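You operate a simulated robot arm through the tools that you are given. There is no shell and no other tool.

You are at the controls of a simulated two-armed robot. One attempt, no reset.

## Task
Pick up the label card that says "wool" from the gridded mat with one hand, pass it to the other hand and put it on the top of the drawer organiser.

The check looks at the end state, three seconds after you hand in, the way a careful person would. Anything else that was tipped, shoved, dropped, spilled or broken makes it a failure.

## Robot
Two 7-joint arms with two-finger grippers on one trunk, on a base that moves. Base frame: it is fixed to the floor where the robot stands at the start and does not move with it; the origin is under the middle of the robot, x ahead of it, y to its left, z up; the surface under the hand at the start is at about z = 0.903. Readings come in m, rad, newtons and seconds.
The left shoulder is at the start at [0.085, 0.216, 1.117], the right one opposite. With the tool pointing down near the work surface each hand reaches from about 0.28 to 0.82 m from the robot's upright axis, wherever it stands, measured 20 degrees to its own side. Places, roughly: top of the drawer organiser (16x17 cm) [-0.72, 1.4, 1.36]. Payload 3.18 kg a hand.
Tool frame (each hand has its own): the origin (TCP) lies between the finger pads and is the grasp point; the fingertips stand 0.03 m ahead of it; z points along the fingers, y is the line along which they close. The gripper opens to 0.144 m; its body begins 0.103 m behind the TCP.
Orientation is that of the tool frame in the base frame, as a unit quaternion [w, x, y, z]. With the fingers straight down and closing along the base's y, the tool's x points along the base's -x, its y along +y and its z along -z.

## Interface
- The arms move only by the tool apply_moves. It takes "left_plan", "right_plan" or both (then of equal length, played together; a hand with none holds still); each is a list of rows, each a list of 7 numbers: the shift along the base's x, y, z in cm, then the turn, a rotation vector about the base's x, y, z in rad, then the closure, from 0 (fully open) to 1 (shut). In form: [[x, y, z, wx, wy, wz, hand], ...]. A call has 1 to 20 rows; each row shifts and turns the commanded pose from where the row before left it. A row lasts 0.2 s, in which the tool goes at most 0.05 m and 0.15 rad; a call with a longer step from one row to the next is refused whole, and so is a gripper value outside its range. A pose out of reach is approached as far as the arm can. The call stops where the force on the tool passes 40 N (or 10 N more than at its start, if that is more) or the arm is blocked; 0.2 s more then pass. Each finger travels about 0.1867 m/s and halts on what it meets, pressing with about 39 N; the grip force reading is that of the motor and also rises with nothing between the fingers. The clock runs only during rows and for 0.2 s after the last one: add rows that do not move to give the fingers time. The reply holds the time, the measured pose of the TCP, the force on the tool along the base axes, the opening and the grip force, in the units named above and with some noise, with the torque about the TCP (base axes, N m) and any sound that the robot's microphone picked up.
- Cameras (640 x 400 px; columns grow to the right, rows downward): "scene" is now at [0.1767, 0.0412, 1.3157]; the picture's right is [0.44, -0.90, 0.00], its down [-0.42, -0.21, -0.88] and it looks along [0.79, 0.39, -0.47] (base axes); focal length 276 px, centre (320, 200). "left" rides on the left gripper at [0.076, -0.016, -0.143] in its tool frame; the picture's right is [0.21, 0.98, 0.00], its down [-0.84, 0.18, -0.51] and it looks along [-0.50, 0.11, 0.86] (tool axes); focal length 218 px, centre (320, 200). "right" rides on the right gripper at [0.077, 0.016, -0.143] in its tool frame; the picture's right is [-0.21, 0.98, 0.00], its down [-0.84, -0.18, -0.51] and it looks along [-0.50, -0.11, 0.86] (tool axes); focal length 218 px, centre (320, 200). There is no depth. A picture from a camera that has moved, and an enlarged one, comes with that camera's place and axes in the base frame and with its lens.
- capture(camera): a new picture of that camera. No time passes.
- slide_trunk(by): moves the trunk up (or, below 0, down) by that many m; the arms and the scene camera ride with it, the base frame stays. It gives what a move gives, with no picture.
- drive_base(legs): drives the robot by 1 to 6 legs, each [ahead, left, turn to the left] in m, m and rad, along the robot's own axes; the way and the turn of a leg run together, so that a leg with both is an arc; at most 1.5 m and 3.142 rad a leg. The arms and the cameras ride along, it lands a little off, and it stops where it bumps. It gives what a move gives.
- aim_head(pan, tilt): turns the head with the scene camera to pan (to the left, within 1.396 rad either way) and tilt (down, from -0.506 to 1.204), counted from straight ahead of the robot (the tilt from the chest, where the trunk bows). It gives what a move gives.
- close_up(camera, box): a new picture of the part [left, top, right, bottom] of that camera's present view, enlarged. No time passes.
- finish_job(): hands the job in; it is judged then, once.

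Places have to be worked out from the pictures, the camera data and where the tool is seen. Open the grippers and draw the arms clear of the work before you hand the job in, unless the task says otherwise.

The tools are called by a JSON object that holds its "method" and its "body". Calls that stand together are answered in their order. apply_moves: Moves the arms, as the interface text tells. Its arguments: {"type":"object","properties":{"left_plan":{"type":"array","items":{"type":"array","items":{"type":"number"}}},"right_plan":{"type":"array","items":{"type":"array","items":{"type":"number"}}}},"required":[]} The other tools are called the same way: slide_trunk (by) moves the trunk up or down; drive_base (legs) drives the base; aim_head (pan, tilt) turns the head that bears the scene camera; capture (camera) takes a picture; close_up (camera, box) takes an enlarged picture of a part of a camera's view; finish_job () hands the job in.

At the start:

```text
time_s: 0.0
left_tcp_pos: [0.3751, 0.3228, 1.1651]
left_tool_rot: [0.0, -0.001, 1.0, -0.001]
left_force: [-0.9, -0.8, 0.1]
left_ft_torque: [0.01, 0.02, 0.0]
left_opening: 0.144
left_grasp_force: 0.2
right_tcp_pos: [0.4181, -0.0282, 1.1292]
right_tool_rot: [-0.001, 0.0, 1.0, 0.0]
right_force: [0.0, 0.1, -0.5]
right_ft_torque: [0.01, 0.0, -0.02]
right_opening: 0.1439
right_grasp_force: 0.1
trunk travel left (down, up): [-0.2, 0.169]
robot x, y, heading: [-0.0018, 0.0009, -0.001]
head pan, tilt (commanded): [0.461, 0.49]
```

scene: 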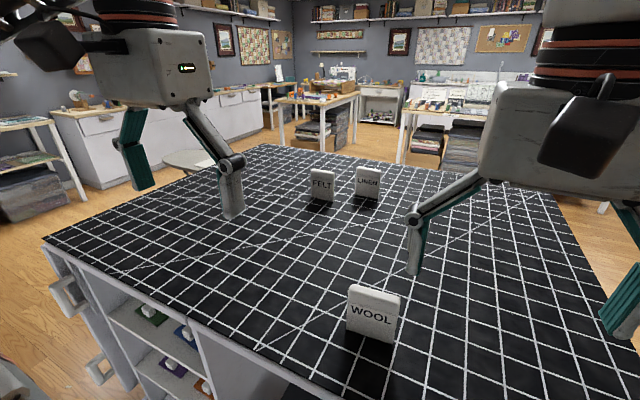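
right: 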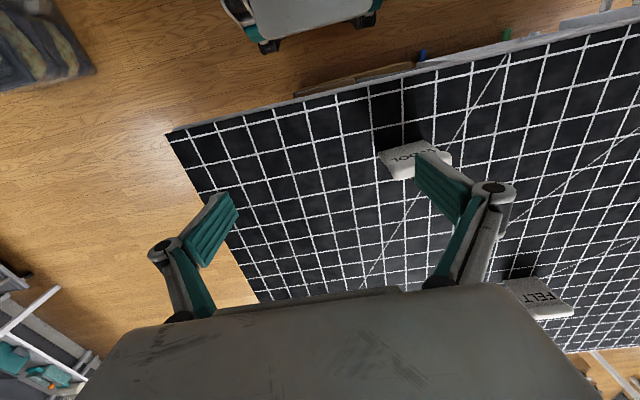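
left: 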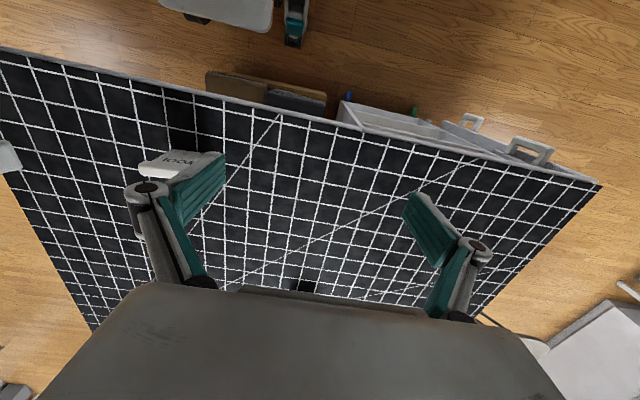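

I'll start by examining the wool card up close in the scene camera and the right-hand camera to work out its position and shape.

{"method": "close_up", "body": {"camera": "scene", "box": [300, 260, 460, 360]}}

{"method": "close_up", "body": {"camera": "right", "box": [340, 100, 500, 200]}}

{"method": "close_up", "body": {"camera": "left", "box": [100, 100, 260, 200]}}

```text
4.00 times, centred on (380, 310) of scene
camera zoom: at [0.1767, 0.0412, 1.3157], right [0.44, -0.9, 0.0], down [-0.42, -0.21, -0.88], along [0.79, 0.39, -0.47], focal length 1106 px, centre (80, -240)
```

zoom: 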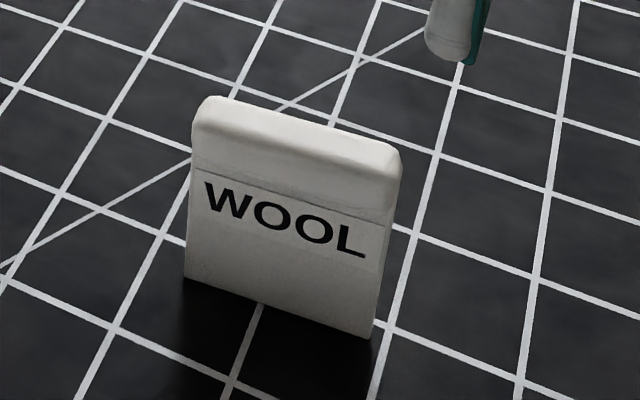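

```text
4.00 times, centred on (420, 150) of right
camera zoom: at [0.3419, -0.0101, 1.2719], right [0.21, 0.98, 0.0], down [0.84, -0.18, 0.51], along [0.5, -0.11, -0.86], focal length 873 px, centre (-80, 400)
```

zoom: 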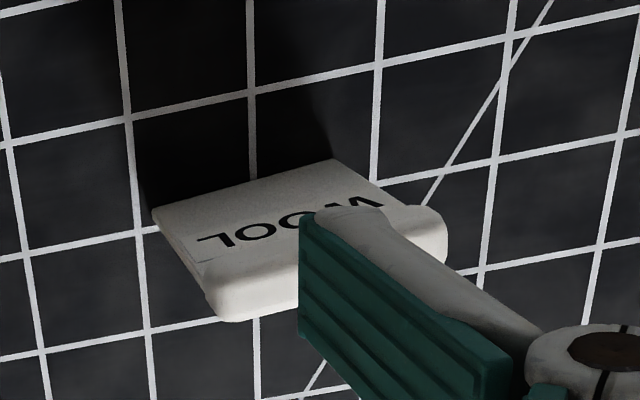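

```text
4.00 times, centred on (180, 150) of left
camera zoom: at [0.2989, 0.3069, 1.3088], right [-0.21, 0.98, 0.0], down [0.84, 0.18, 0.51], along [0.5, 0.11, -0.86], focal length 873 px, centre (880, 400)
```

zoom: 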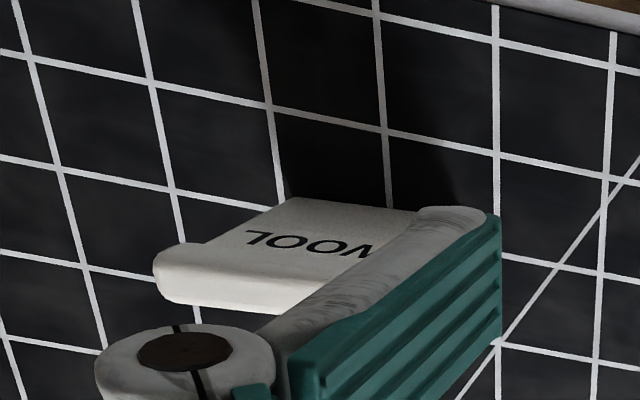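

The wool card stands upright near [0.48, 0.10], about 7.7 cm wide along y, ~9.5 cm tall, ~2 cm thick. Before choosing the grasps I look toward the drawer organiser to the robot's left rear.

{"method": "aim_head", "body": {"pan": 1.396, "tilt": 0.1}}

```text
time_s: 1.2
left_tcp_pos: [0.3751, 0.3236, 1.1661]
left_tool_rot: [0.0, -0.001, 1.0, -0.001]
left_force: [0.1, 0.7, -0.6]
left_ft_torque: [0.04, 0.03, 0.02]
left_opening: 0.1441
left_grasp_force: 0.1
right_tcp_pos: [0.4169, -0.0269, 1.1296]
right_tool_rot: [-0.001, 0.0, 1.0, 0.0]
right_force: [0.8, -0.8, -1.3]
right_ft_torque: [0.01, 0.0, -0.01]
right_opening: 0.1439
right_grasp_force: 0.0
trunk travel left (down, up): [-0.2, 0.169]
robot x, y, heading: [-0.0003, -0.0017, 0.002]
head pan, tilt (commanded): [1.396, 0.099]
```

The head is now turned left; I take a picture to see the organiser.

{"method": "capture", "body": {"camera": "scene"}}

```text
taken
camera scene: at [0.1111, 0.0913, 1.3519], right [0.98, -0.17, 0.0], down [-0.02, -0.1, -0.99], along [0.17, 0.98, -0.1], focal length 276 px, centre (320, 200)
```

scene: 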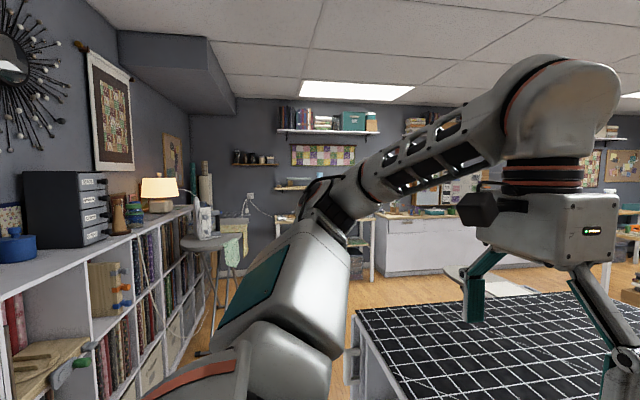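

The dark four-drawer organiser stands on the white bookcase against the wall at left. I zoom in on it.

{"method": "close_up", "body": {"camera": "scene", "box": [0, 140, 200, 265]}}

```text
3.20 times, centred on (100, 202) of scene
camera zoom: at [0.1111, 0.0913, 1.3519], right [0.98, -0.17, 0.0], down [-0.02, -0.1, -0.99], along [0.17, 0.98, -0.1], focal length 885 px, centre (1024, 192)
```

zoom: 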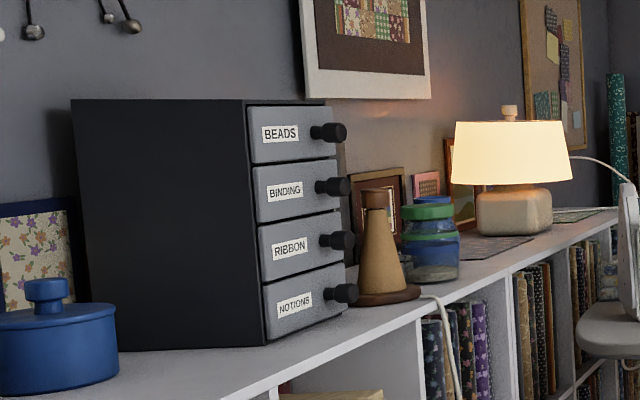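

The organiser top is clear at z≈1.36, on a bookcase against the wall, with a pot and a cone beside it but below its top. Plan: the right hand grips the card's thickness from above on its −y half, the left hand takes the +y half from the side, then I drive over. First I turn the right gripper so it closes along the card's thickness, and aim the head back at the mat.

{"method": "apply_moves", "body": {"right_plan": [[0, 0, 0, 0, 0, 0.13875, 0], [0, 0, 0, 0, 0, 0.13875, 0], [0, 0, 0, 0, 0, 0.13875, 0], [0, 0, 0, 0, 0, 0.13875, 0], [0, 0, 0, 0, 0, 0.13875, 0], [0, 0, 0, 0, 0, 0.13875, 0], [0, 0, 0, 0, 0, 0.13875, 0], [0, 0, 0, 0, 0, 0.13875, 0], [0, 0, 0, 0, 0, 0.13875, 0], [0, 0, 0, 0, 0, 0.13875, 0], [0, 0, 0, 0, 0, 0.13875, 0], [0, 0, 0, 0, 0, 0.13875, 0], [0, 0, 0, 0, 0, 0, 0]]}}

{"method": "aim_head", "body": {"pan": 0.15, "tilt": 0.75}}

{"method": "capture", "body": {"camera": "scene"}}

{"method": "capture", "body": {"camera": "right"}}

```text
time_s: 4.0
left_tcp_pos: [0.3744, 0.3239, 1.1658]
left_tool_rot: [0.0, -0.001, 1.0, 0.0]
left_force: [-0.5, 0.5, 0.2]
left_ft_torque: [0.03, -0.01, 0.02]
left_opening: 0.144
left_grasp_force: 0.0
right_tcp_pos: [0.4191, -0.0282, 1.1291]
right_tool_rot: [0.0, -0.34, 0.941, 0.0]
right_force: [-0.8, 0.3, -0.2]
right_ft_torque: [0.0, -0.02, 0.01]
right_opening: 0.1442
right_grasp_force: 0.1
right hand out of reach, approached as far as the arm can: row 6, 7, 8, 9, 10, 11, 12
trunk travel left (down, up): [-0.2, 0.169]
robot x, y, heading: [0.002, -0.0005, -0.006]
head pan, tilt (commanded): [1.396, 0.099]
```

```text
time_s: 5.5
left_tcp_pos: [0.375, 0.3238, 1.1664]
left_tool_rot: [0.0, -0.001, 1.0, -0.001]
left_force: [-0.1, 0.4, -0.6]
left_ft_torque: [0.0, 0.0, -0.01]
left_opening: 0.1435
left_grasp_force: 0.1
right_tcp_pos: [0.4182, -0.027, 1.1291]
right_tool_rot: [0.001, -0.341, 0.94, 0.0]
right_force: [-0.8, -0.8, 0.1]
right_ft_torque: [0.02, 0.0, 0.02]
right_opening: 0.144
right_grasp_force: 0.2
trunk travel left (down, up): [-0.2, 0.169]
robot x, y, heading: [0.0018, 0.003, 0.001]
head pan, tilt (commanded): [0.15, 0.75]
```

```text
taken
camera scene: at [0.177, 0.0132, 1.2929], right [0.15, -0.99, 0.0], down [-0.67, -0.1, -0.73], along [0.72, 0.11, -0.68], focal length 276 px, centre (320, 200)
```

scene: 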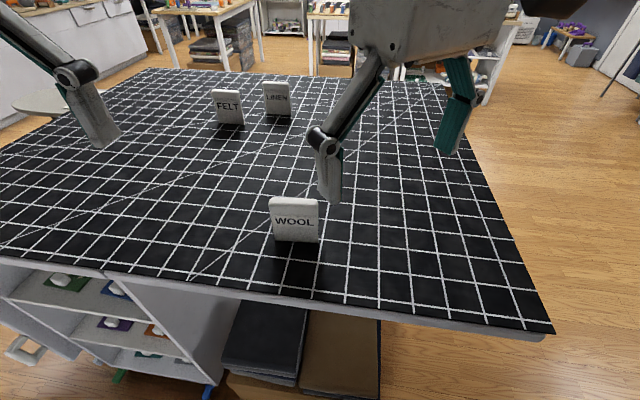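

```text
taken
camera right: at [0.3494, -0.0628, 1.2718], right [-0.46, 0.89, 0.0], down [0.76, 0.4, 0.51], along [0.45, 0.24, -0.86], focal length 218 px, centre (320, 200)
```

right: 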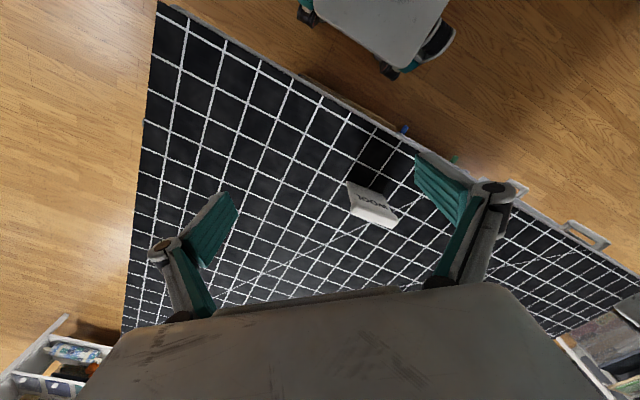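

The right wrist cannot turn further that way (stopped at +0.69 rad), so I turn it the opposite way, toward −1.47 rad, which gives the same closing line.

{"method": "apply_moves", "body": {"right_plan": [[0, 0, 0, 0, 0, -0.1443, 0], [0, 0, 0, 0, 0, -0.1443, 0], [0, 0, 0, 0, 0, -0.1443, 0], [0, 0, 0, 0, 0, -0.1443, 0], [0, 0, 0, 0, 0, -0.1443, 0], [0, 0, 0, 0, 0, -0.1443, 0], [0, 0, 0, 0, 0, -0.1443, 0], [0, 0, 0, 0, 0, -0.1443, 0], [0, 0, 0, 0, 0, -0.1443, 0], [0, 0, 0, 0, 0, -0.1443, 0], [0, 0, 0, 0, 0, -0.1443, 0], [0, 0, 0, 0, 0, -0.1443, 0], [0, 0, 0, 0, 0, -0.1443, 0], [0, 0, 0, 0, 0, -0.1443, 0], [0, 0, 0, 0, 0, -0.1443, 0]]}}

```text
time_s: 8.7
left_tcp_pos: [0.3748, 0.3237, 1.1669]
left_tool_rot: [0.0, -0.002, 1.0, -0.001]
left_force: [0.0, 0.2, -0.2]
left_ft_torque: [0.0, 0.01, 0.02]
left_opening: 0.1439
left_grasp_force: 0.0
right_tcp_pos: [0.4174, -0.0281, 1.1298]
right_tool_rot: [0.0, 0.672, 0.74, 0.001]
right_force: [-0.2, -0.9, 0.0]
right_ft_torque: [0.01, 0.04, 0.01]
right_opening: 0.1439
right_grasp_force: 0.0
trunk travel left (down, up): [-0.2, 0.169]
robot x, y, heading: [0.0047, -0.0003, -0.001]
head pan, tilt (commanded): [0.15, 0.75]
```

Right gripper now closes along the card's thickness direction (0.995, 0.095). I move it above the card's −y half at a safe height while easing the left hand outward.

{"method": "apply_moves", "body": {"right_plan": [[2.4, 3.67, 0, 0, 0, 0, 0], [2.4, 3.67, 0, 0, 0, 0, 0], [2.36, 3.67, 0, 0, 0, 0, 0], [0, 0, 0, 0, 0, 0, 0]], "left_plan": [[0, 4, 0, 0, 0, 0, 0], [0, 4, 0, 0, 0, 0, 0], [0, 4, 0, 0, 0, 0, 0], [0, 0, 0, 0, 0, 0, 0]]}}

{"method": "capture", "body": {"camera": "right"}}

{"method": "capture", "body": {"camera": "scene"}}

{"method": "capture", "body": {"camera": "left"}}

```text
time_s: 9.7
left_tcp_pos: [0.3679, 0.3587, 1.1247]
left_tool_rot: [0.002, -0.003, 1.0, 0.0]
left_force: [0.3, -0.6, 0.5]
left_ft_torque: [0.03, 0.0, 0.01]
left_opening: 0.1442
left_grasp_force: 0.0
left hand out of reach, approached as far as the arm can: row 1, 2, 3
right_tcp_pos: [0.49, 0.081, 1.1278]
right_tool_rot: [0.0, 0.672, 0.741, 0.001]
right_force: [-0.4, 0.5, 0.0]
right_ft_torque: [0.03, 0.04, 0.01]
right_opening: 0.144
right_grasp_force: 0.1
trunk travel left (down, up): [-0.2, 0.169]
robot x, y, heading: [-0.0034, 0.0006, 0.005]
head pan, tilt (commanded): [0.15, 0.75]
```

```text
taken
camera right: at [0.4988, 0.1595, 1.2704], right [0.99, -0.11, 0.0], down [-0.1, -0.86, 0.51], along [-0.06, -0.5, -0.86], focal length 218 px, centre (320, 200)
```

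right: 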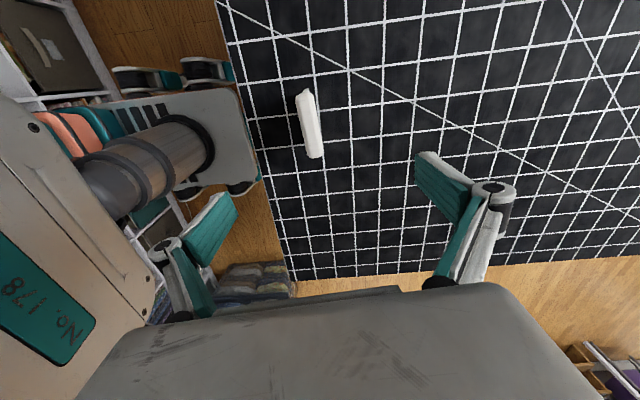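

```text
taken
camera scene: at [0.177, 0.0117, 1.2929], right [0.15, -0.99, 0.0], down [-0.67, -0.1, -0.73], along [0.72, 0.11, -0.68], focal length 276 px, centre (320, 200)
```

scene: 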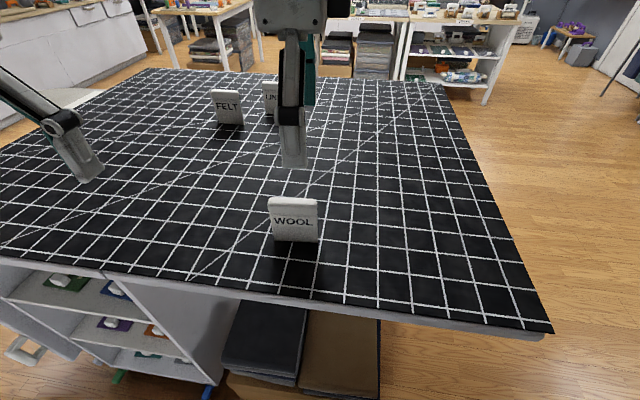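

```text
taken
camera left: at [0.2923, 0.3414, 1.2682], right [-0.21, 0.98, 0.0], down [0.84, 0.18, 0.51], along [0.5, 0.11, -0.86], focal length 218 px, centre (320, 200)
```

left: 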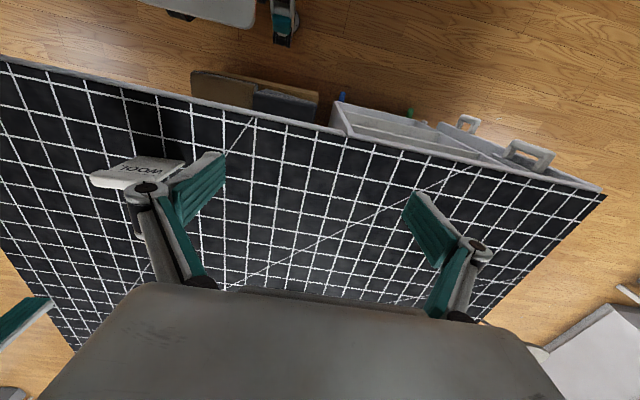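

The right hand is above the card. I zoom in to measure the card's position relative to the gripper.

{"method": "close_up", "body": {"camera": "right", "box": [240, 70, 400, 170]}}

{"method": "close_up", "body": {"camera": "scene", "box": [230, 160, 358, 240]}}

```text
4.00 times, centred on (320, 120) of right
camera zoom: at [0.4988, 0.1595, 1.2704], right [0.99, -0.11, 0.0], down [-0.1, -0.86, 0.51], along [-0.06, -0.5, -0.86], focal length 873 px, centre (320, 520)
```

zoom: 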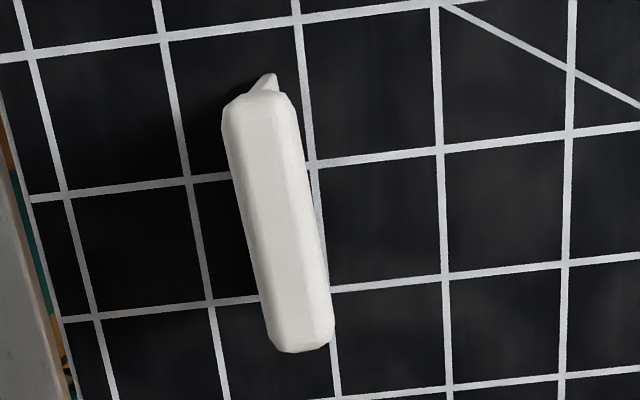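

```text
5.00 times, centred on (294, 200) of scene
camera zoom: at [0.177, 0.0117, 1.2929], right [0.15, -0.99, 0.0], down [-0.67, -0.1, -0.73], along [0.72, 0.11, -0.68], focal length 1382 px, centre (450, 200)
```

zoom: 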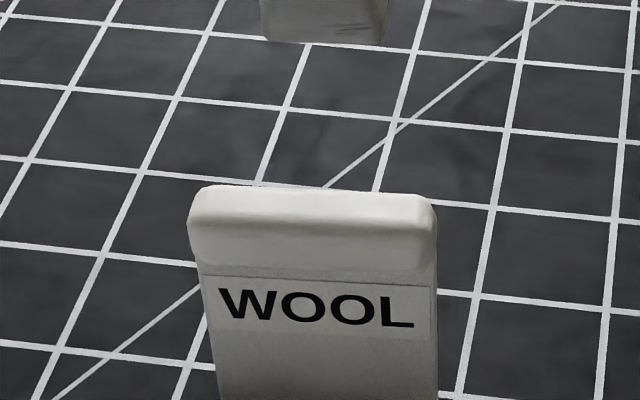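

I see a small wedge-like feature under the card's +y end, so I check the card's side profile by zooming on the similar FELT/LINEN cards and on the wool card from the left camera.

{"method": "close_up", "body": {"camera": "scene", "box": [200, 70, 328, 150]}}

{"method": "close_up", "body": {"camera": "left", "box": [70, 130, 230, 230]}}

{"method": "close_up", "body": {"camera": "right", "box": [288, 80, 336, 110]}}

```text
5.00 times, centred on (264, 110) of scene
camera zoom: at [0.177, 0.0117, 1.2929], right [0.15, -0.99, 0.0], down [-0.67, -0.1, -0.73], along [0.72, 0.11, -0.68], focal length 1382 px, centre (600, 650)
```

zoom: 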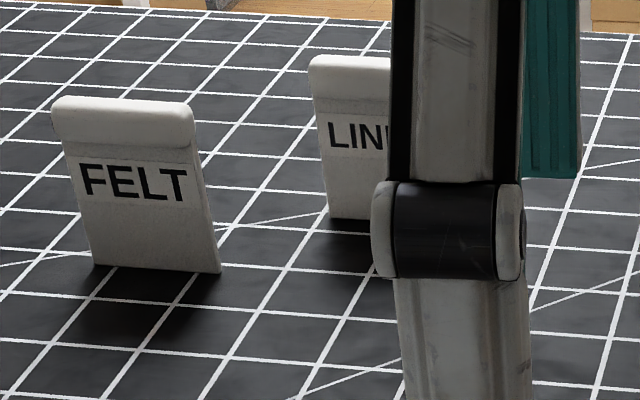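

```text
4.00 times, centred on (150, 180) of left
camera zoom: at [0.2923, 0.3414, 1.2682], right [-0.21, 0.98, 0.0], down [0.84, 0.18, 0.51], along [0.5, 0.11, -0.86], focal length 873 px, centre (1000, 280)
```

zoom: 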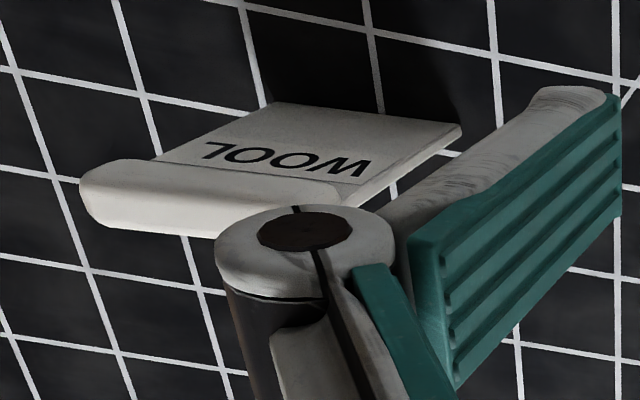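

```text
13.33 times, centred on (312, 95) of right
camera zoom: at [0.4988, 0.1595, 1.2704], right [0.99, -0.11, 0.0], down [-0.1, -0.86, 0.51], along [-0.06, -0.5, -0.86], focal length 2910 px, centre (427, 1600)
```

zoom: 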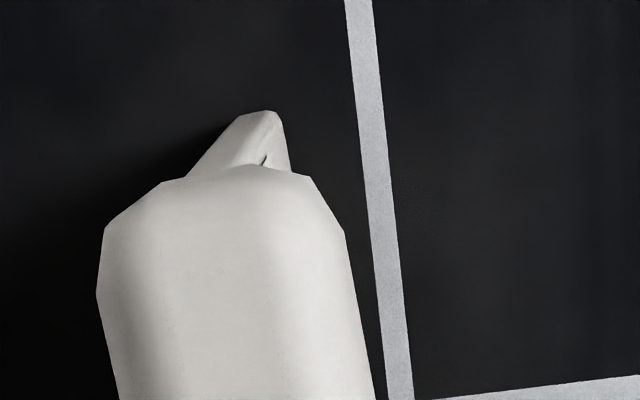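

The card has a thick rounded top bar (~2.3 cm) over a thin plate. I zoom further to measure the bar's centre line and direction precisely.

{"method": "close_up", "body": {"camera": "right", "box": [256, 88, 368, 158]}}

{"method": "close_up", "body": {"camera": "scene", "box": [246, 185, 342, 245]}}

```text
5.71 times, centred on (312, 123) of right
camera zoom: at [0.4988, 0.1595, 1.2704], right [0.99, -0.11, 0.0], down [-0.1, -0.86, 0.51], along [-0.06, -0.5, -0.86], focal length 1247 px, centre (366, 640)
```

zoom: 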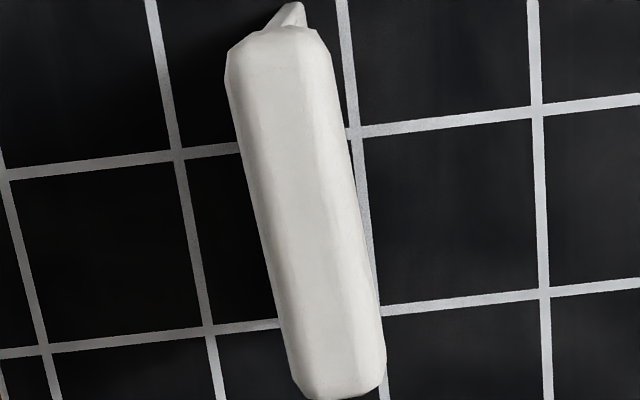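

```text
6.67 times, centred on (294, 215) of scene
camera zoom: at [0.177, 0.0117, 1.2929], right [0.15, -0.99, 0.0], down [-0.67, -0.1, -0.73], along [0.72, 0.11, -0.68], focal length 1843 px, centre (493, 100)
```

zoom: 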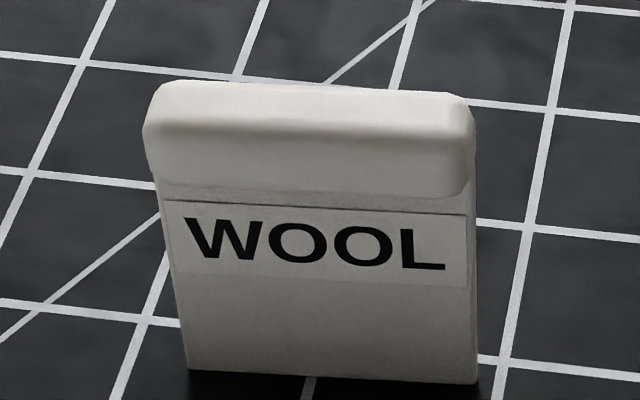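

Bar centre line at y≈0.081 is x≈0.480, i.e. 1 cm toward −x of the TCP, with the top at z≈1.000. I shift −1 cm in x, partly close to ~5 cm and lower a little, then check the centring.

{"method": "apply_moves", "body": {"right_plan": [[-1.03, -0.1, 0, 0, 0, 0, 0.3], [0, 0, -2, 0, 0, 0, 0.6], [0, 0, -3, 0, 0, 0, 0.65], [0, 0, 0, 0, 0, 0, 0.65], [0, 0, 0, 0, 0, 0, 0.65]]}}

{"method": "capture", "body": {"camera": "right"}}

{"method": "capture", "body": {"camera": "scene"}}

```text
time_s: 10.8
left_tcp_pos: [0.3687, 0.36, 1.1246]
left_tool_rot: [0.0, -0.002, 1.0, -0.001]
left_force: [-0.3, 0.5, 0.3]
left_ft_torque: [-0.02, 0.01, 0.01]
left_opening: 0.1437
left_grasp_force: 0.1
right_tcp_pos: [0.4777, 0.0815, 1.0798]
right_tool_rot: [0.0, 0.672, 0.741, 0.001]
right_force: [-0.3, -0.1, -0.9]
right_ft_torque: [0.03, 0.05, 0.02]
right_opening: 0.0504
right_grasp_force: 0.1
trunk travel left (down, up): [-0.2, 0.169]
robot x, y, heading: [0.0013, 0.0007, 0.001]
head pan, tilt (commanded): [0.15, 0.75]
```

```text
taken
camera right: at [0.4878, 0.1594, 1.2214], right [0.99, -0.11, 0.0], down [-0.1, -0.86, 0.51], along [-0.06, -0.5, -0.86], focal length 218 px, centre (320, 200)
```

right: 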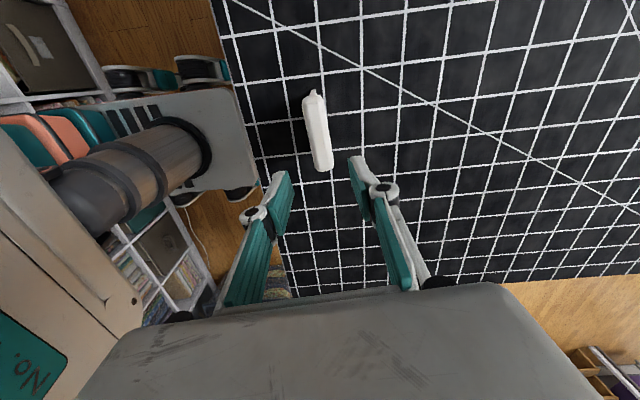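

```text
taken
camera scene: at [0.1771, 0.013, 1.2928], right [0.15, -0.99, 0.0], down [-0.67, -0.1, -0.73], along [0.72, 0.11, -0.68], focal length 276 px, centre (320, 200)
```

scene: 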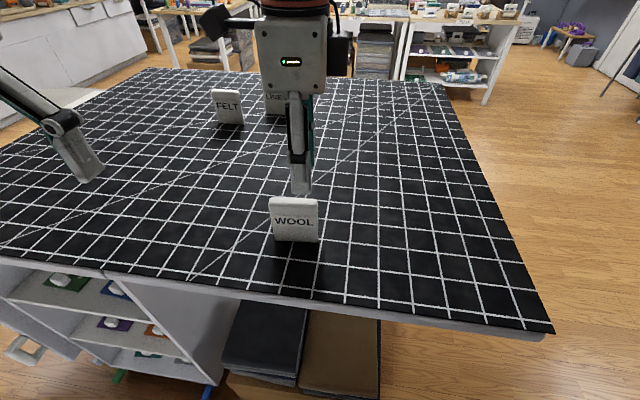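

Fingers are pre-closed to 5 cm above the card. I zoom in to verify centring before descending.

{"method": "close_up", "body": {"camera": "right", "box": [240, 80, 400, 180]}}

{"method": "close_up", "body": {"camera": "scene", "box": [246, 150, 374, 230]}}

```text
4.00 times, centred on (320, 130) of right
camera zoom: at [0.4878, 0.1594, 1.2214], right [0.99, -0.11, 0.0], down [-0.1, -0.86, 0.51], along [-0.06, -0.5, -0.86], focal length 873 px, centre (320, 480)
```

zoom: 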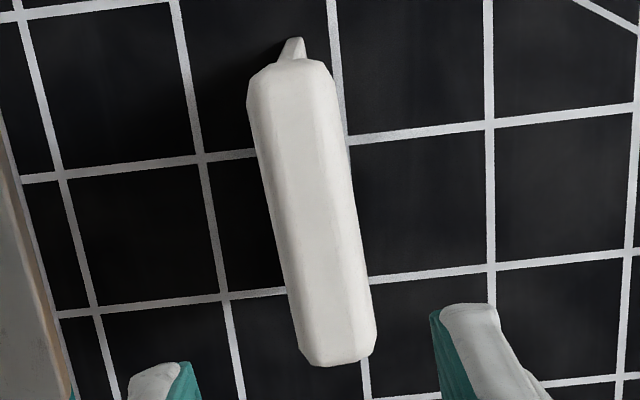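

```text
5.00 times, centred on (310, 190) of scene
camera zoom: at [0.1771, 0.013, 1.2928], right [0.15, -0.99, 0.0], down [-0.67, -0.1, -0.73], along [0.72, 0.11, -0.68], focal length 1382 px, centre (370, 250)
```

zoom: 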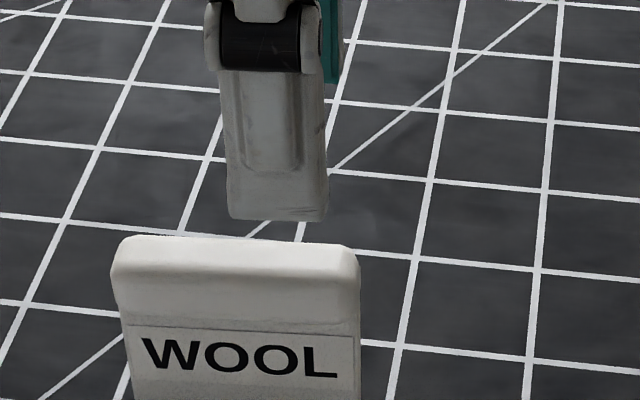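

Centring is good: bar centre within ~1 mm of the TCP across the fingers. I descend so the pads straddle the top bar, shifting 3 mm toward the −y end, with tips staying ~6 cm above the mat.

{"method": "apply_moves", "body": {"right_plan": [[0.08, -0.3, -2, 0, 0, -0.02, 0.65], [0, 0, -2.3, 0, 0, 0, 0.65], [0, 0, -2.3, 0, 0, 0, 0.65], [0, 0, -2, 0, 0, 0, 0.65], [0, 0, 0, 0, 0, 0, 0.65]]}}

{"method": "close_up", "body": {"camera": "right", "box": [240, 80, 400, 180]}}

{"method": "close_up", "body": {"camera": "scene", "box": [230, 150, 374, 240]}}

```text
time_s: 12.1
left_tcp_pos: [0.3674, 0.3594, 1.1254]
left_tool_rot: [0.001, -0.001, 1.0, -0.001]
left_force: [-0.1, -0.1, -0.8]
left_ft_torque: [-0.03, -0.01, -0.02]
left_opening: 0.1439
left_grasp_force: 0.0
right_tcp_pos: [0.4806, 0.079, 0.9927]
right_tool_rot: [0.001, 0.678, 0.735, 0.001]
right_force: [0.0, 0.5, 0.1]
right_ft_torque: [-0.01, 0.01, -0.02]
right_opening: 0.0505
right_grasp_force: 0.0
trunk travel left (down, up): [-0.2, 0.169]
robot x, y, heading: [0.0, 0.0024, 0.004]
head pan, tilt (commanded): [0.15, 0.75]
```

```text
4.00 times, centred on (320, 130) of right
camera zoom: at [0.491, 0.1572, 1.135], right [0.99, -0.13, 0.0], down [-0.11, -0.85, 0.51], along [-0.07, -0.5, -0.86], focal length 873 px, centre (320, 480)
```

zoom: 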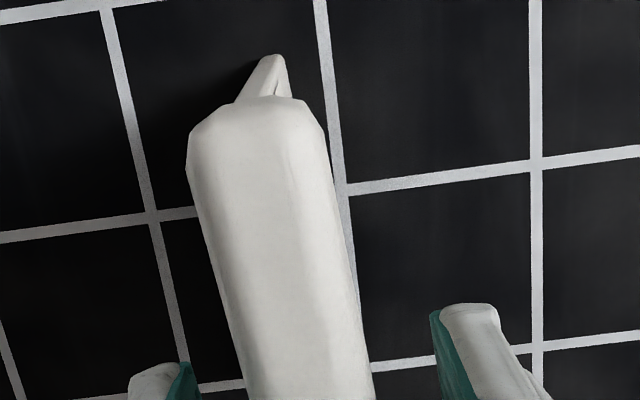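

```text
4.44 times, centred on (302, 195) of scene
camera zoom: at [0.1767, 0.013, 1.293], right [0.15, -0.99, 0.0], down [-0.67, -0.1, -0.73], along [0.72, 0.11, -0.68], focal length 1229 px, centre (400, 222)
```

zoom: 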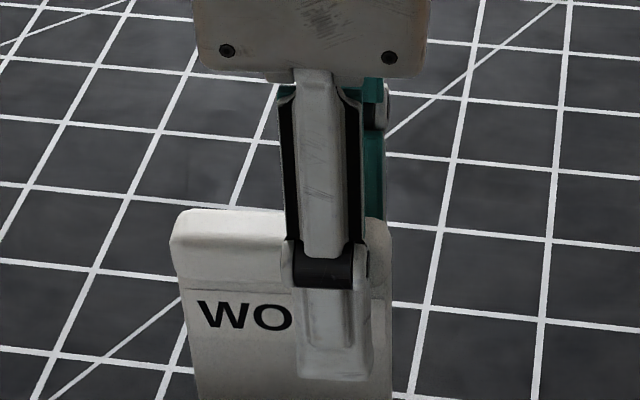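

The bar is centred between the fingers within ~1 mm. I close slowly onto it.

{"method": "apply_moves", "body": {"right_plan": [[-0.1, 0, 0, 0, 0, 0, 0.68], [0, 0, 0, 0, 0, 0, 0.74], [0, 0, 0, 0, 0, 0, 0.79], [0, 0, 0, 0, 0, 0, 0.82], [0, 0, 0, 0, 0, 0, 0.84], [0, 0, 0, 0, 0, 0, 0.86], [0, 0, 0, 0, 0, 0, 0.88], [0, 0, 0, 0, 0, 0, 0.92], [0, 0, 0, 0, 0, 0, 1.0], [0, 0, 0, 0, 0, 0, 1.0], [0, 0, 0, 0, 0, 0, 1.0]]}}

{"method": "capture", "body": {"camera": "right"}}

{"method": "close_up", "body": {"camera": "scene", "box": [230, 150, 374, 240]}}

```text
time_s: 14.4
left_tcp_pos: [0.3692, 0.3592, 1.125]
left_tool_rot: [0.001, -0.001, 1.0, 0.0]
left_force: [0.6, 0.7, 0.2]
left_ft_torque: [0.0, -0.01, -0.06]
left_opening: 0.144
left_grasp_force: 0.0
right_tcp_pos: [0.4789, 0.0791, 0.9927]
right_tool_rot: [0.0, 0.679, 0.734, 0.0]
right_force: [-0.6, -0.2, -0.4]
right_ft_torque: [0.01, -0.05, -0.02]
right_opening: 0.0199
right_grasp_force: 38.8
trunk travel left (down, up): [-0.2, 0.169]
robot x, y, heading: [0.0044, -0.0019, -0.0]
head pan, tilt (commanded): [0.15, 0.75]
```

```text
taken
camera right: at [0.4899, 0.1571, 1.1352], right [0.99, -0.13, 0.0], down [-0.11, -0.85, 0.51], along [-0.07, -0.5, -0.86], focal length 218 px, centre (320, 200)
```

right: 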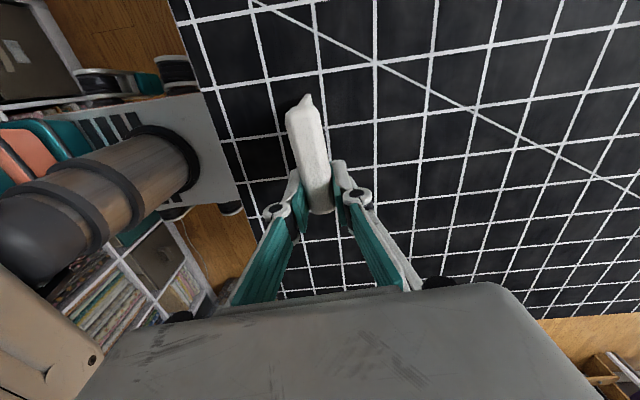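

```text
4.44 times, centred on (302, 195) of scene
camera zoom: at [0.177, 0.0131, 1.2929], right [0.15, -0.99, 0.0], down [-0.67, -0.1, -0.73], along [0.72, 0.11, -0.68], focal length 1229 px, centre (400, 222)
```

zoom: 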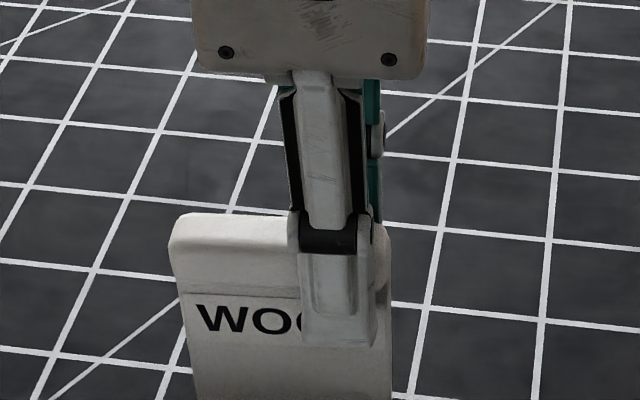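

The grip is firm (opening 2.0 cm, 38.8 N). I lift straight up slowly, then check.

{"method": "apply_moves", "body": {"right_plan": [[0, 0, 0.5, 0, 0, 0, 1], [0, 0, 1, 0, 0, 0, 1], [0, 0, 2, 0, 0, 0, 1], [0, 0, 3, 0, 0, 0, 1], [0, 0, 3, 0, 0, 0, 1], [0, 0, 3, 0, 0, 0, 1], [0, 0, 3, 0, 0, 0, 1], [0, 0, 1.5, 0, 0, 0, 1], [0, 0, 0, 0, 0, 0, 1]]}}

{"method": "capture", "body": {"camera": "right"}}

{"method": "capture", "body": {"camera": "scene"}}

```text
time_s: 16.4
left_tcp_pos: [0.3684, 0.3599, 1.1241]
left_tool_rot: [-0.001, -0.002, 1.0, -0.001]
left_force: [0.6, -0.9, 0.1]
left_ft_torque: [0.01, 0.04, 0.0]
left_opening: 0.1439
left_grasp_force: 0.1
right_tcp_pos: [0.4782, 0.0787, 1.1629]
right_tool_rot: [-0.001, 0.679, 0.734, 0.0]
right_force: [0.0, 0.0, -0.4]
right_ft_torque: [-0.01, 0.02, 0.0]
right_opening: 0.0196
right_grasp_force: 39.1
trunk travel left (down, up): [-0.2, 0.169]
robot x, y, heading: [-0.0033, -0.0007, 0.0]
head pan, tilt (commanded): [0.15, 0.75]
```

```text
taken
camera right: at [0.4894, 0.1574, 1.3049], right [0.99, -0.13, 0.0], down [-0.11, -0.85, 0.51], along [-0.07, -0.5, -0.86], focal length 218 px, centre (320, 200)
```

right: 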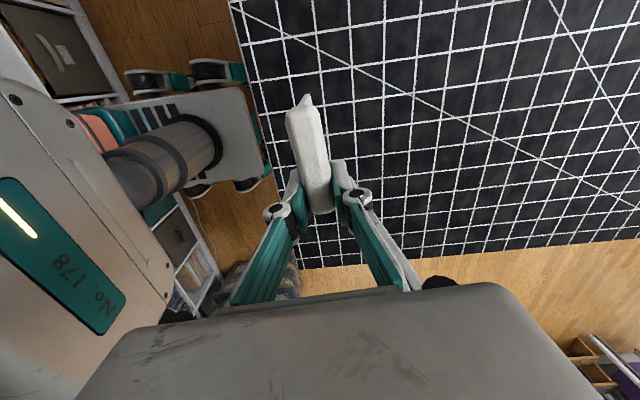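

```text
taken
camera scene: at [0.1771, 0.013, 1.2928], right [0.15, -0.99, 0.0], down [-0.67, -0.1, -0.73], along [0.72, 0.11, -0.68], focal length 276 px, centre (320, 200)
```

scene: 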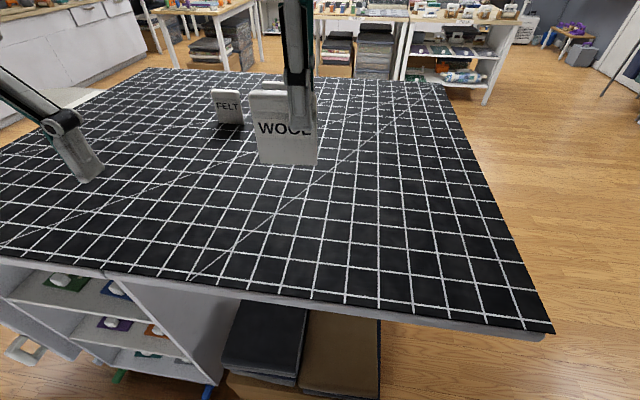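

The card is held squarely at z≈1.16 (bar centre). Now I prepare the left hand: first yaw it +1.648 rad at its current place, rising a little, clear of the right hand.

{"method": "apply_moves", "body": {"left_plan": [[0, 0, 0.4, 0, 0, 0.1498, 0], [0, 0, 0.4, 0, 0, 0.1498, 0], [0, 0, 0.4, 0, 0, 0.1498, 0], [0, 0, 0.4, 0, 0, 0.1498, 0], [0, 0, 0.4, 0, 0, 0.1498, 0], [0, 0, 0.4, 0, 0, 0.1498, 0], [0, 0, 0.4, 0, 0, 0.1498, 0], [0, 0, 0.4, 0, 0, 0.1498, 0], [0, 0, 0.4, 0, 0, 0.1498, 0], [0, 0, 0.4, 0, 0, 0.1498, 0], [0, 0, 0, 0, 0, 0.1498, 0]]}}

```text
time_s: 18.9
left_tcp_pos: [0.3675, 0.3589, 1.1642]
left_tool_rot: [-0.001, 0.735, -0.678, 0.001]
left_force: [0.4, -0.2, 0.0]
left_ft_torque: [0.0, 0.03, -0.02]
left_opening: 0.1441
left_grasp_force: 0.1
right_tcp_pos: [0.4791, 0.0793, 1.1616]
right_tool_rot: [0.0, 0.679, 0.734, 0.0]
right_force: [0.0, -0.1, 0.5]
right_ft_torque: [-0.01, 0.0, -0.01]
right_opening: 0.0201
right_grasp_force: 38.5
trunk travel left (down, up): [-0.2, 0.169]
robot x, y, heading: [0.0019, -0.0014, 0.001]
head pan, tilt (commanded): [0.15, 0.75]
```

The yaw succeeded. Now I tip the left hand so that it points along −y (along the card's bar), shifting toward the card gradually while staying well clear.

{"method": "apply_moves", "body": {"left_plan": [[0.3, 0, 0, -0.1424, -0.01107, 0, 0], [0.3, 0, 0, -0.1424, -0.01107, 0, 0], [0.5, 0, 0, -0.1424, -0.01107, 0, 0], [0.7, 0, 0, -0.1424, -0.01107, 0, 0], [0.9, 0, 0, -0.1424, -0.01107, 0, 0], [1.0, -0.5, 0, -0.1424, -0.01107, 0, 0], [1.0, -1, 0, -0.1424, -0.01107, 0, 0], [1.0, -1.5, 0, -0.1424, -0.01107, 0, 0], [1.0, -1.5, 0, -0.1424, -0.01107, 0, 0], [1.0, -1.5, 0, -0.1424, -0.01107, 0, 0], [1.0, -1, 0, -0.1424, -0.01107, 0, 0], [0, 0, 0, 0, 0, 0, 0]]}}

{"method": "capture", "body": {"camera": "left"}}

{"method": "capture", "body": {"camera": "scene"}}

{"method": "capture", "body": {"camera": "right"}}

```text
time_s: 21.4
left_tcp_pos: [0.4529, 0.2895, 1.1647]
left_tool_rot: [0.48, 0.519, -0.479, 0.52]
left_force: [0.9, -0.5, 0.2]
left_ft_torque: [-0.01, 0.03, 0.01]
left_opening: 0.1438
left_grasp_force: 0.0
right_tcp_pos: [0.479, 0.0797, 1.1633]
right_tool_rot: [0.001, 0.679, 0.734, 0.001]
right_force: [0.3, 0.4, -0.5]
right_ft_torque: [0.0, 0.0, -0.01]
right_opening: 0.02
right_grasp_force: 38.9
trunk travel left (down, up): [-0.2, 0.169]
robot x, y, heading: [-0.0013, -0.001, 0.006]
head pan, tilt (commanded): [0.15, 0.75]
```

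```text
taken
camera left: at [0.4599, 0.4335, 1.24], right [-0.97, -0.08, 0.21], down [-0.22, 0.49, -0.84], along [-0.04, -0.87, -0.49], focal length 218 px, centre (320, 200)
```

left: 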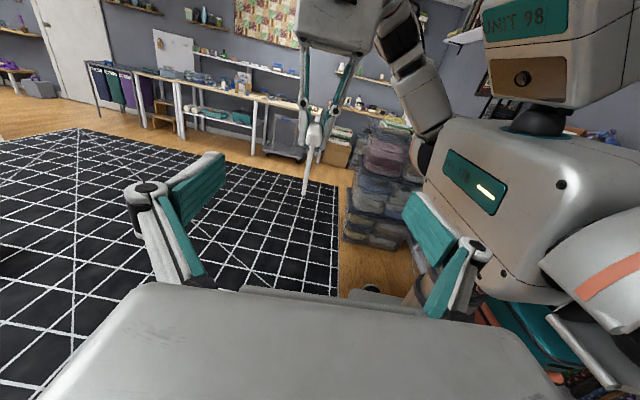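

```text
taken
camera scene: at [0.1765, 0.013, 1.293], right [0.15, -0.99, 0.0], down [-0.67, -0.1, -0.73], along [0.72, 0.11, -0.68], focal length 276 px, centre (320, 200)
```

scene: 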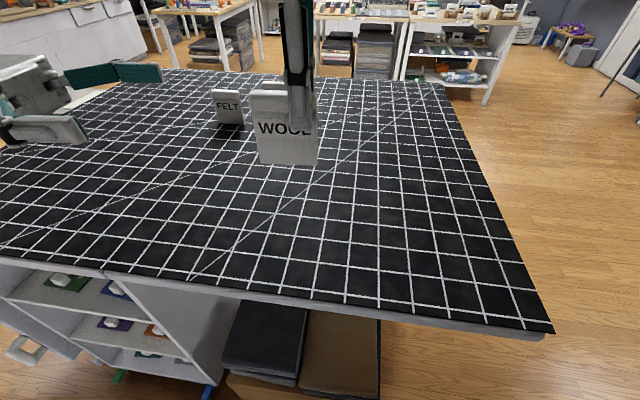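

```text
taken
camera right: at [0.4889, 0.1573, 1.3052], right [0.99, -0.13, 0.0], down [-0.11, -0.85, 0.51], along [-0.07, -0.5, -0.86], focal length 218 px, centre (320, 200)
```

right: 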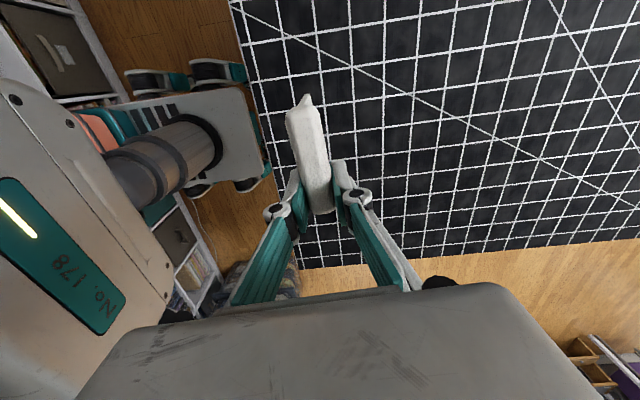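

The left hand now points at the card's +y end, and its camera sees the card's side profile. I zoom in on it.

{"method": "close_up", "body": {"camera": "left", "box": [264, 110, 376, 180]}}

{"method": "close_up", "body": {"camera": "left", "box": [280, 110, 344, 150]}}

```text
5.71 times, centred on (320, 145) of left
camera zoom: at [0.4599, 0.4335, 1.24], right [-0.97, -0.08, 0.21], down [-0.22, 0.49, -0.84], along [-0.04, -0.87, -0.49], focal length 1247 px, centre (320, 514)
```

zoom: 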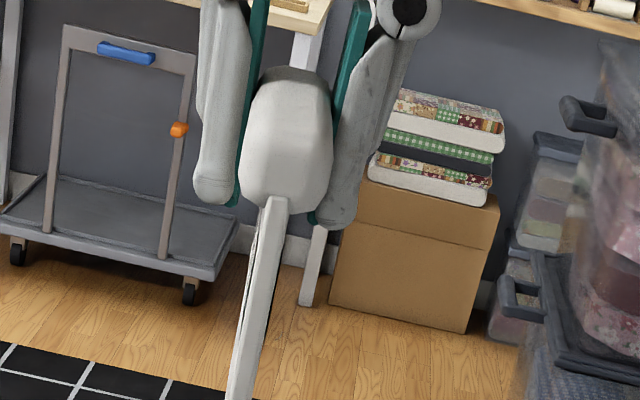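

```text
10.00 times, centred on (312, 130) of left
camera zoom: at [0.4599, 0.4335, 1.24], right [-0.97, -0.08, 0.21], down [-0.22, 0.49, -0.84], along [-0.04, -0.87, -0.49], focal length 2183 px, centre (400, 900)
```

zoom: 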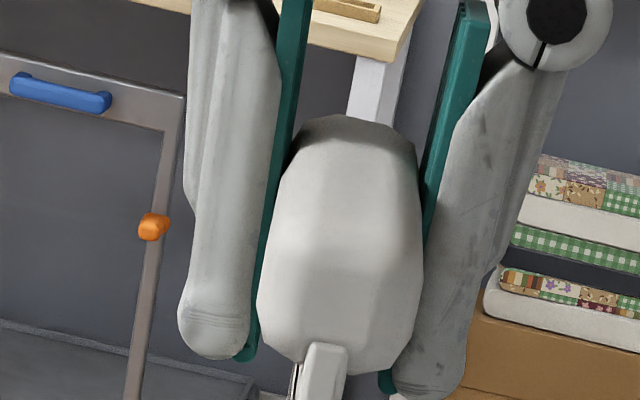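

The card's profile is a ~2 cm bar on a ~6 mm plate, hanging plumb. I align the left hand with the bar axis (x≈0.475 at the bar end, z≈1.16), pre-close to ~6.5 cm, and advance part of the way for a check.

{"method": "apply_moves", "body": {"left_plan": [[0.7, 0, -0.4, 0, 0, 0, 0.3], [0.32, -4, 0, 0, 0, 0, 0.55], [0.32, -4, 0, 0, 0, 0, 0.55], [0, 0, 0, 0, 0, 0, 0.55], [0, 0, 0, 0, 0, 0, 0.55]]}}

{"method": "capture", "body": {"camera": "left"}}

{"method": "capture", "body": {"camera": "right"}}

{"method": "capture", "body": {"camera": "scene"}}

```text
time_s: 22.6
left_tcp_pos: [0.4694, 0.2088, 1.1591]
left_tool_rot: [0.48, 0.519, -0.48, 0.519]
left_force: [0.1, 0.7, 0.3]
left_ft_torque: [0.01, 0.01, -0.01]
left_opening: 0.0647
left_grasp_force: 0.1
right_tcp_pos: [0.4787, 0.0788, 1.1632]
right_tool_rot: [0.0, 0.678, 0.735, 0.0]
right_force: [0.4, -0.4, -1.9]
right_ft_torque: [0.01, 0.0, -0.03]
right_opening: 0.0198
right_grasp_force: 38.8
trunk travel left (down, up): [-0.2, 0.169]
robot x, y, heading: [0.0041, -0.0017, 0.001]
head pan, tilt (commanded): [0.15, 0.75]
```

```text
taken
camera left: at [0.475, 0.3521, 1.2354], right [-0.97, -0.08, 0.21], down [-0.22, 0.49, -0.84], along [-0.04, -0.87, -0.5], focal length 218 px, centre (320, 200)
```

left: 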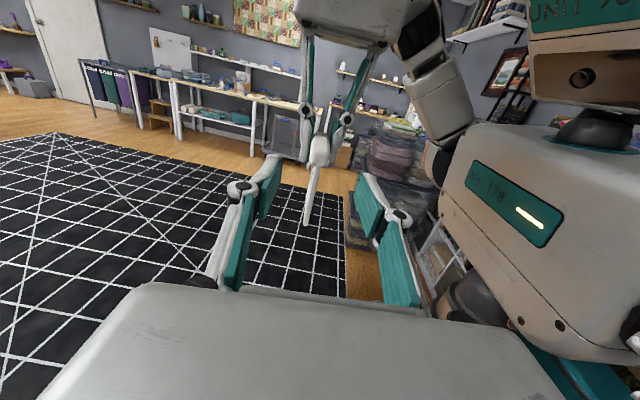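

```text
taken
camera right: at [0.4897, 0.1572, 1.3047], right [0.99, -0.13, 0.0], down [-0.11, -0.85, 0.51], along [-0.07, -0.5, -0.86], focal length 218 px, centre (320, 200)
```

right: 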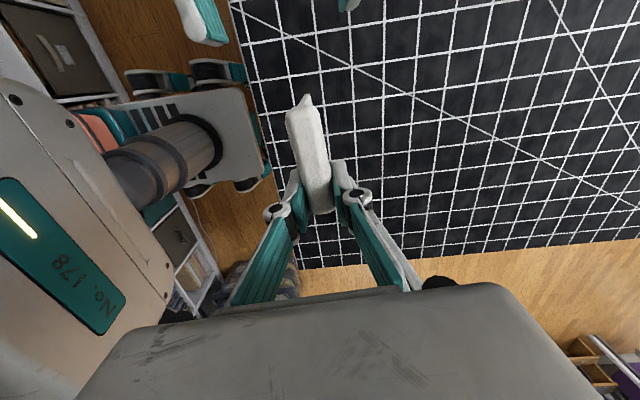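

```text
taken
camera scene: at [0.1772, 0.013, 1.2928], right [0.15, -0.99, 0.0], down [-0.67, -0.1, -0.73], along [0.72, 0.11, -0.68], focal length 276 px, centre (320, 200)
```

scene: 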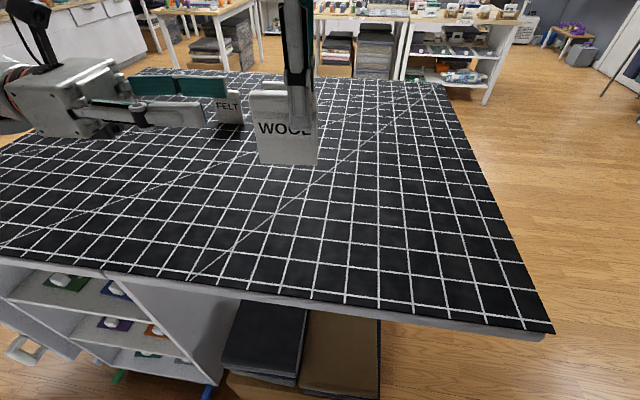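

Alignment looks good. I zoom in on the left and scene views to verify height and centring before the final approach.

{"method": "close_up", "body": {"camera": "left", "box": [248, 90, 408, 190]}}

{"method": "close_up", "body": {"camera": "scene", "box": [130, 60, 338, 190]}}

```text
4.00 times, centred on (328, 140) of left
camera zoom: at [0.475, 0.3521, 1.2354], right [-0.97, -0.08, 0.21], down [-0.22, 0.49, -0.84], along [-0.04, -0.87, -0.5], focal length 873 px, centre (288, 440)
```

zoom: 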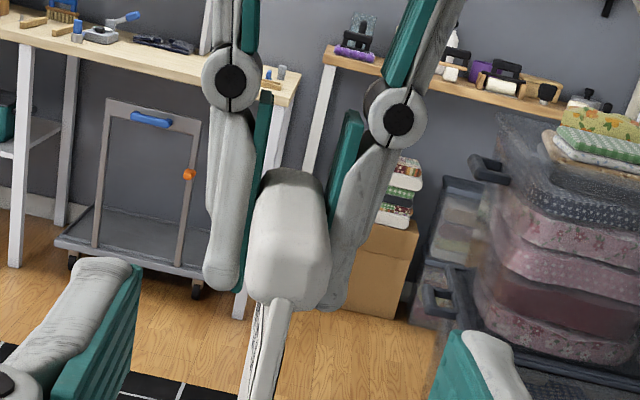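

```text
3.08 times, centred on (234, 125) of scene
camera zoom: at [0.1772, 0.013, 1.2928], right [0.15, -0.99, 0.0], down [-0.67, -0.1, -0.73], along [0.72, 0.11, -0.68], focal length 851 px, centre (585, 431)
```

zoom: 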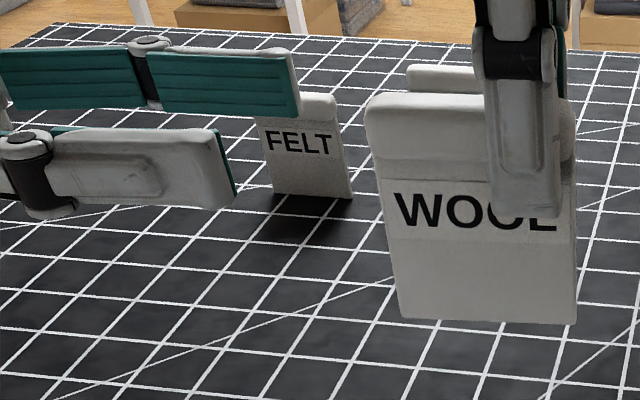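

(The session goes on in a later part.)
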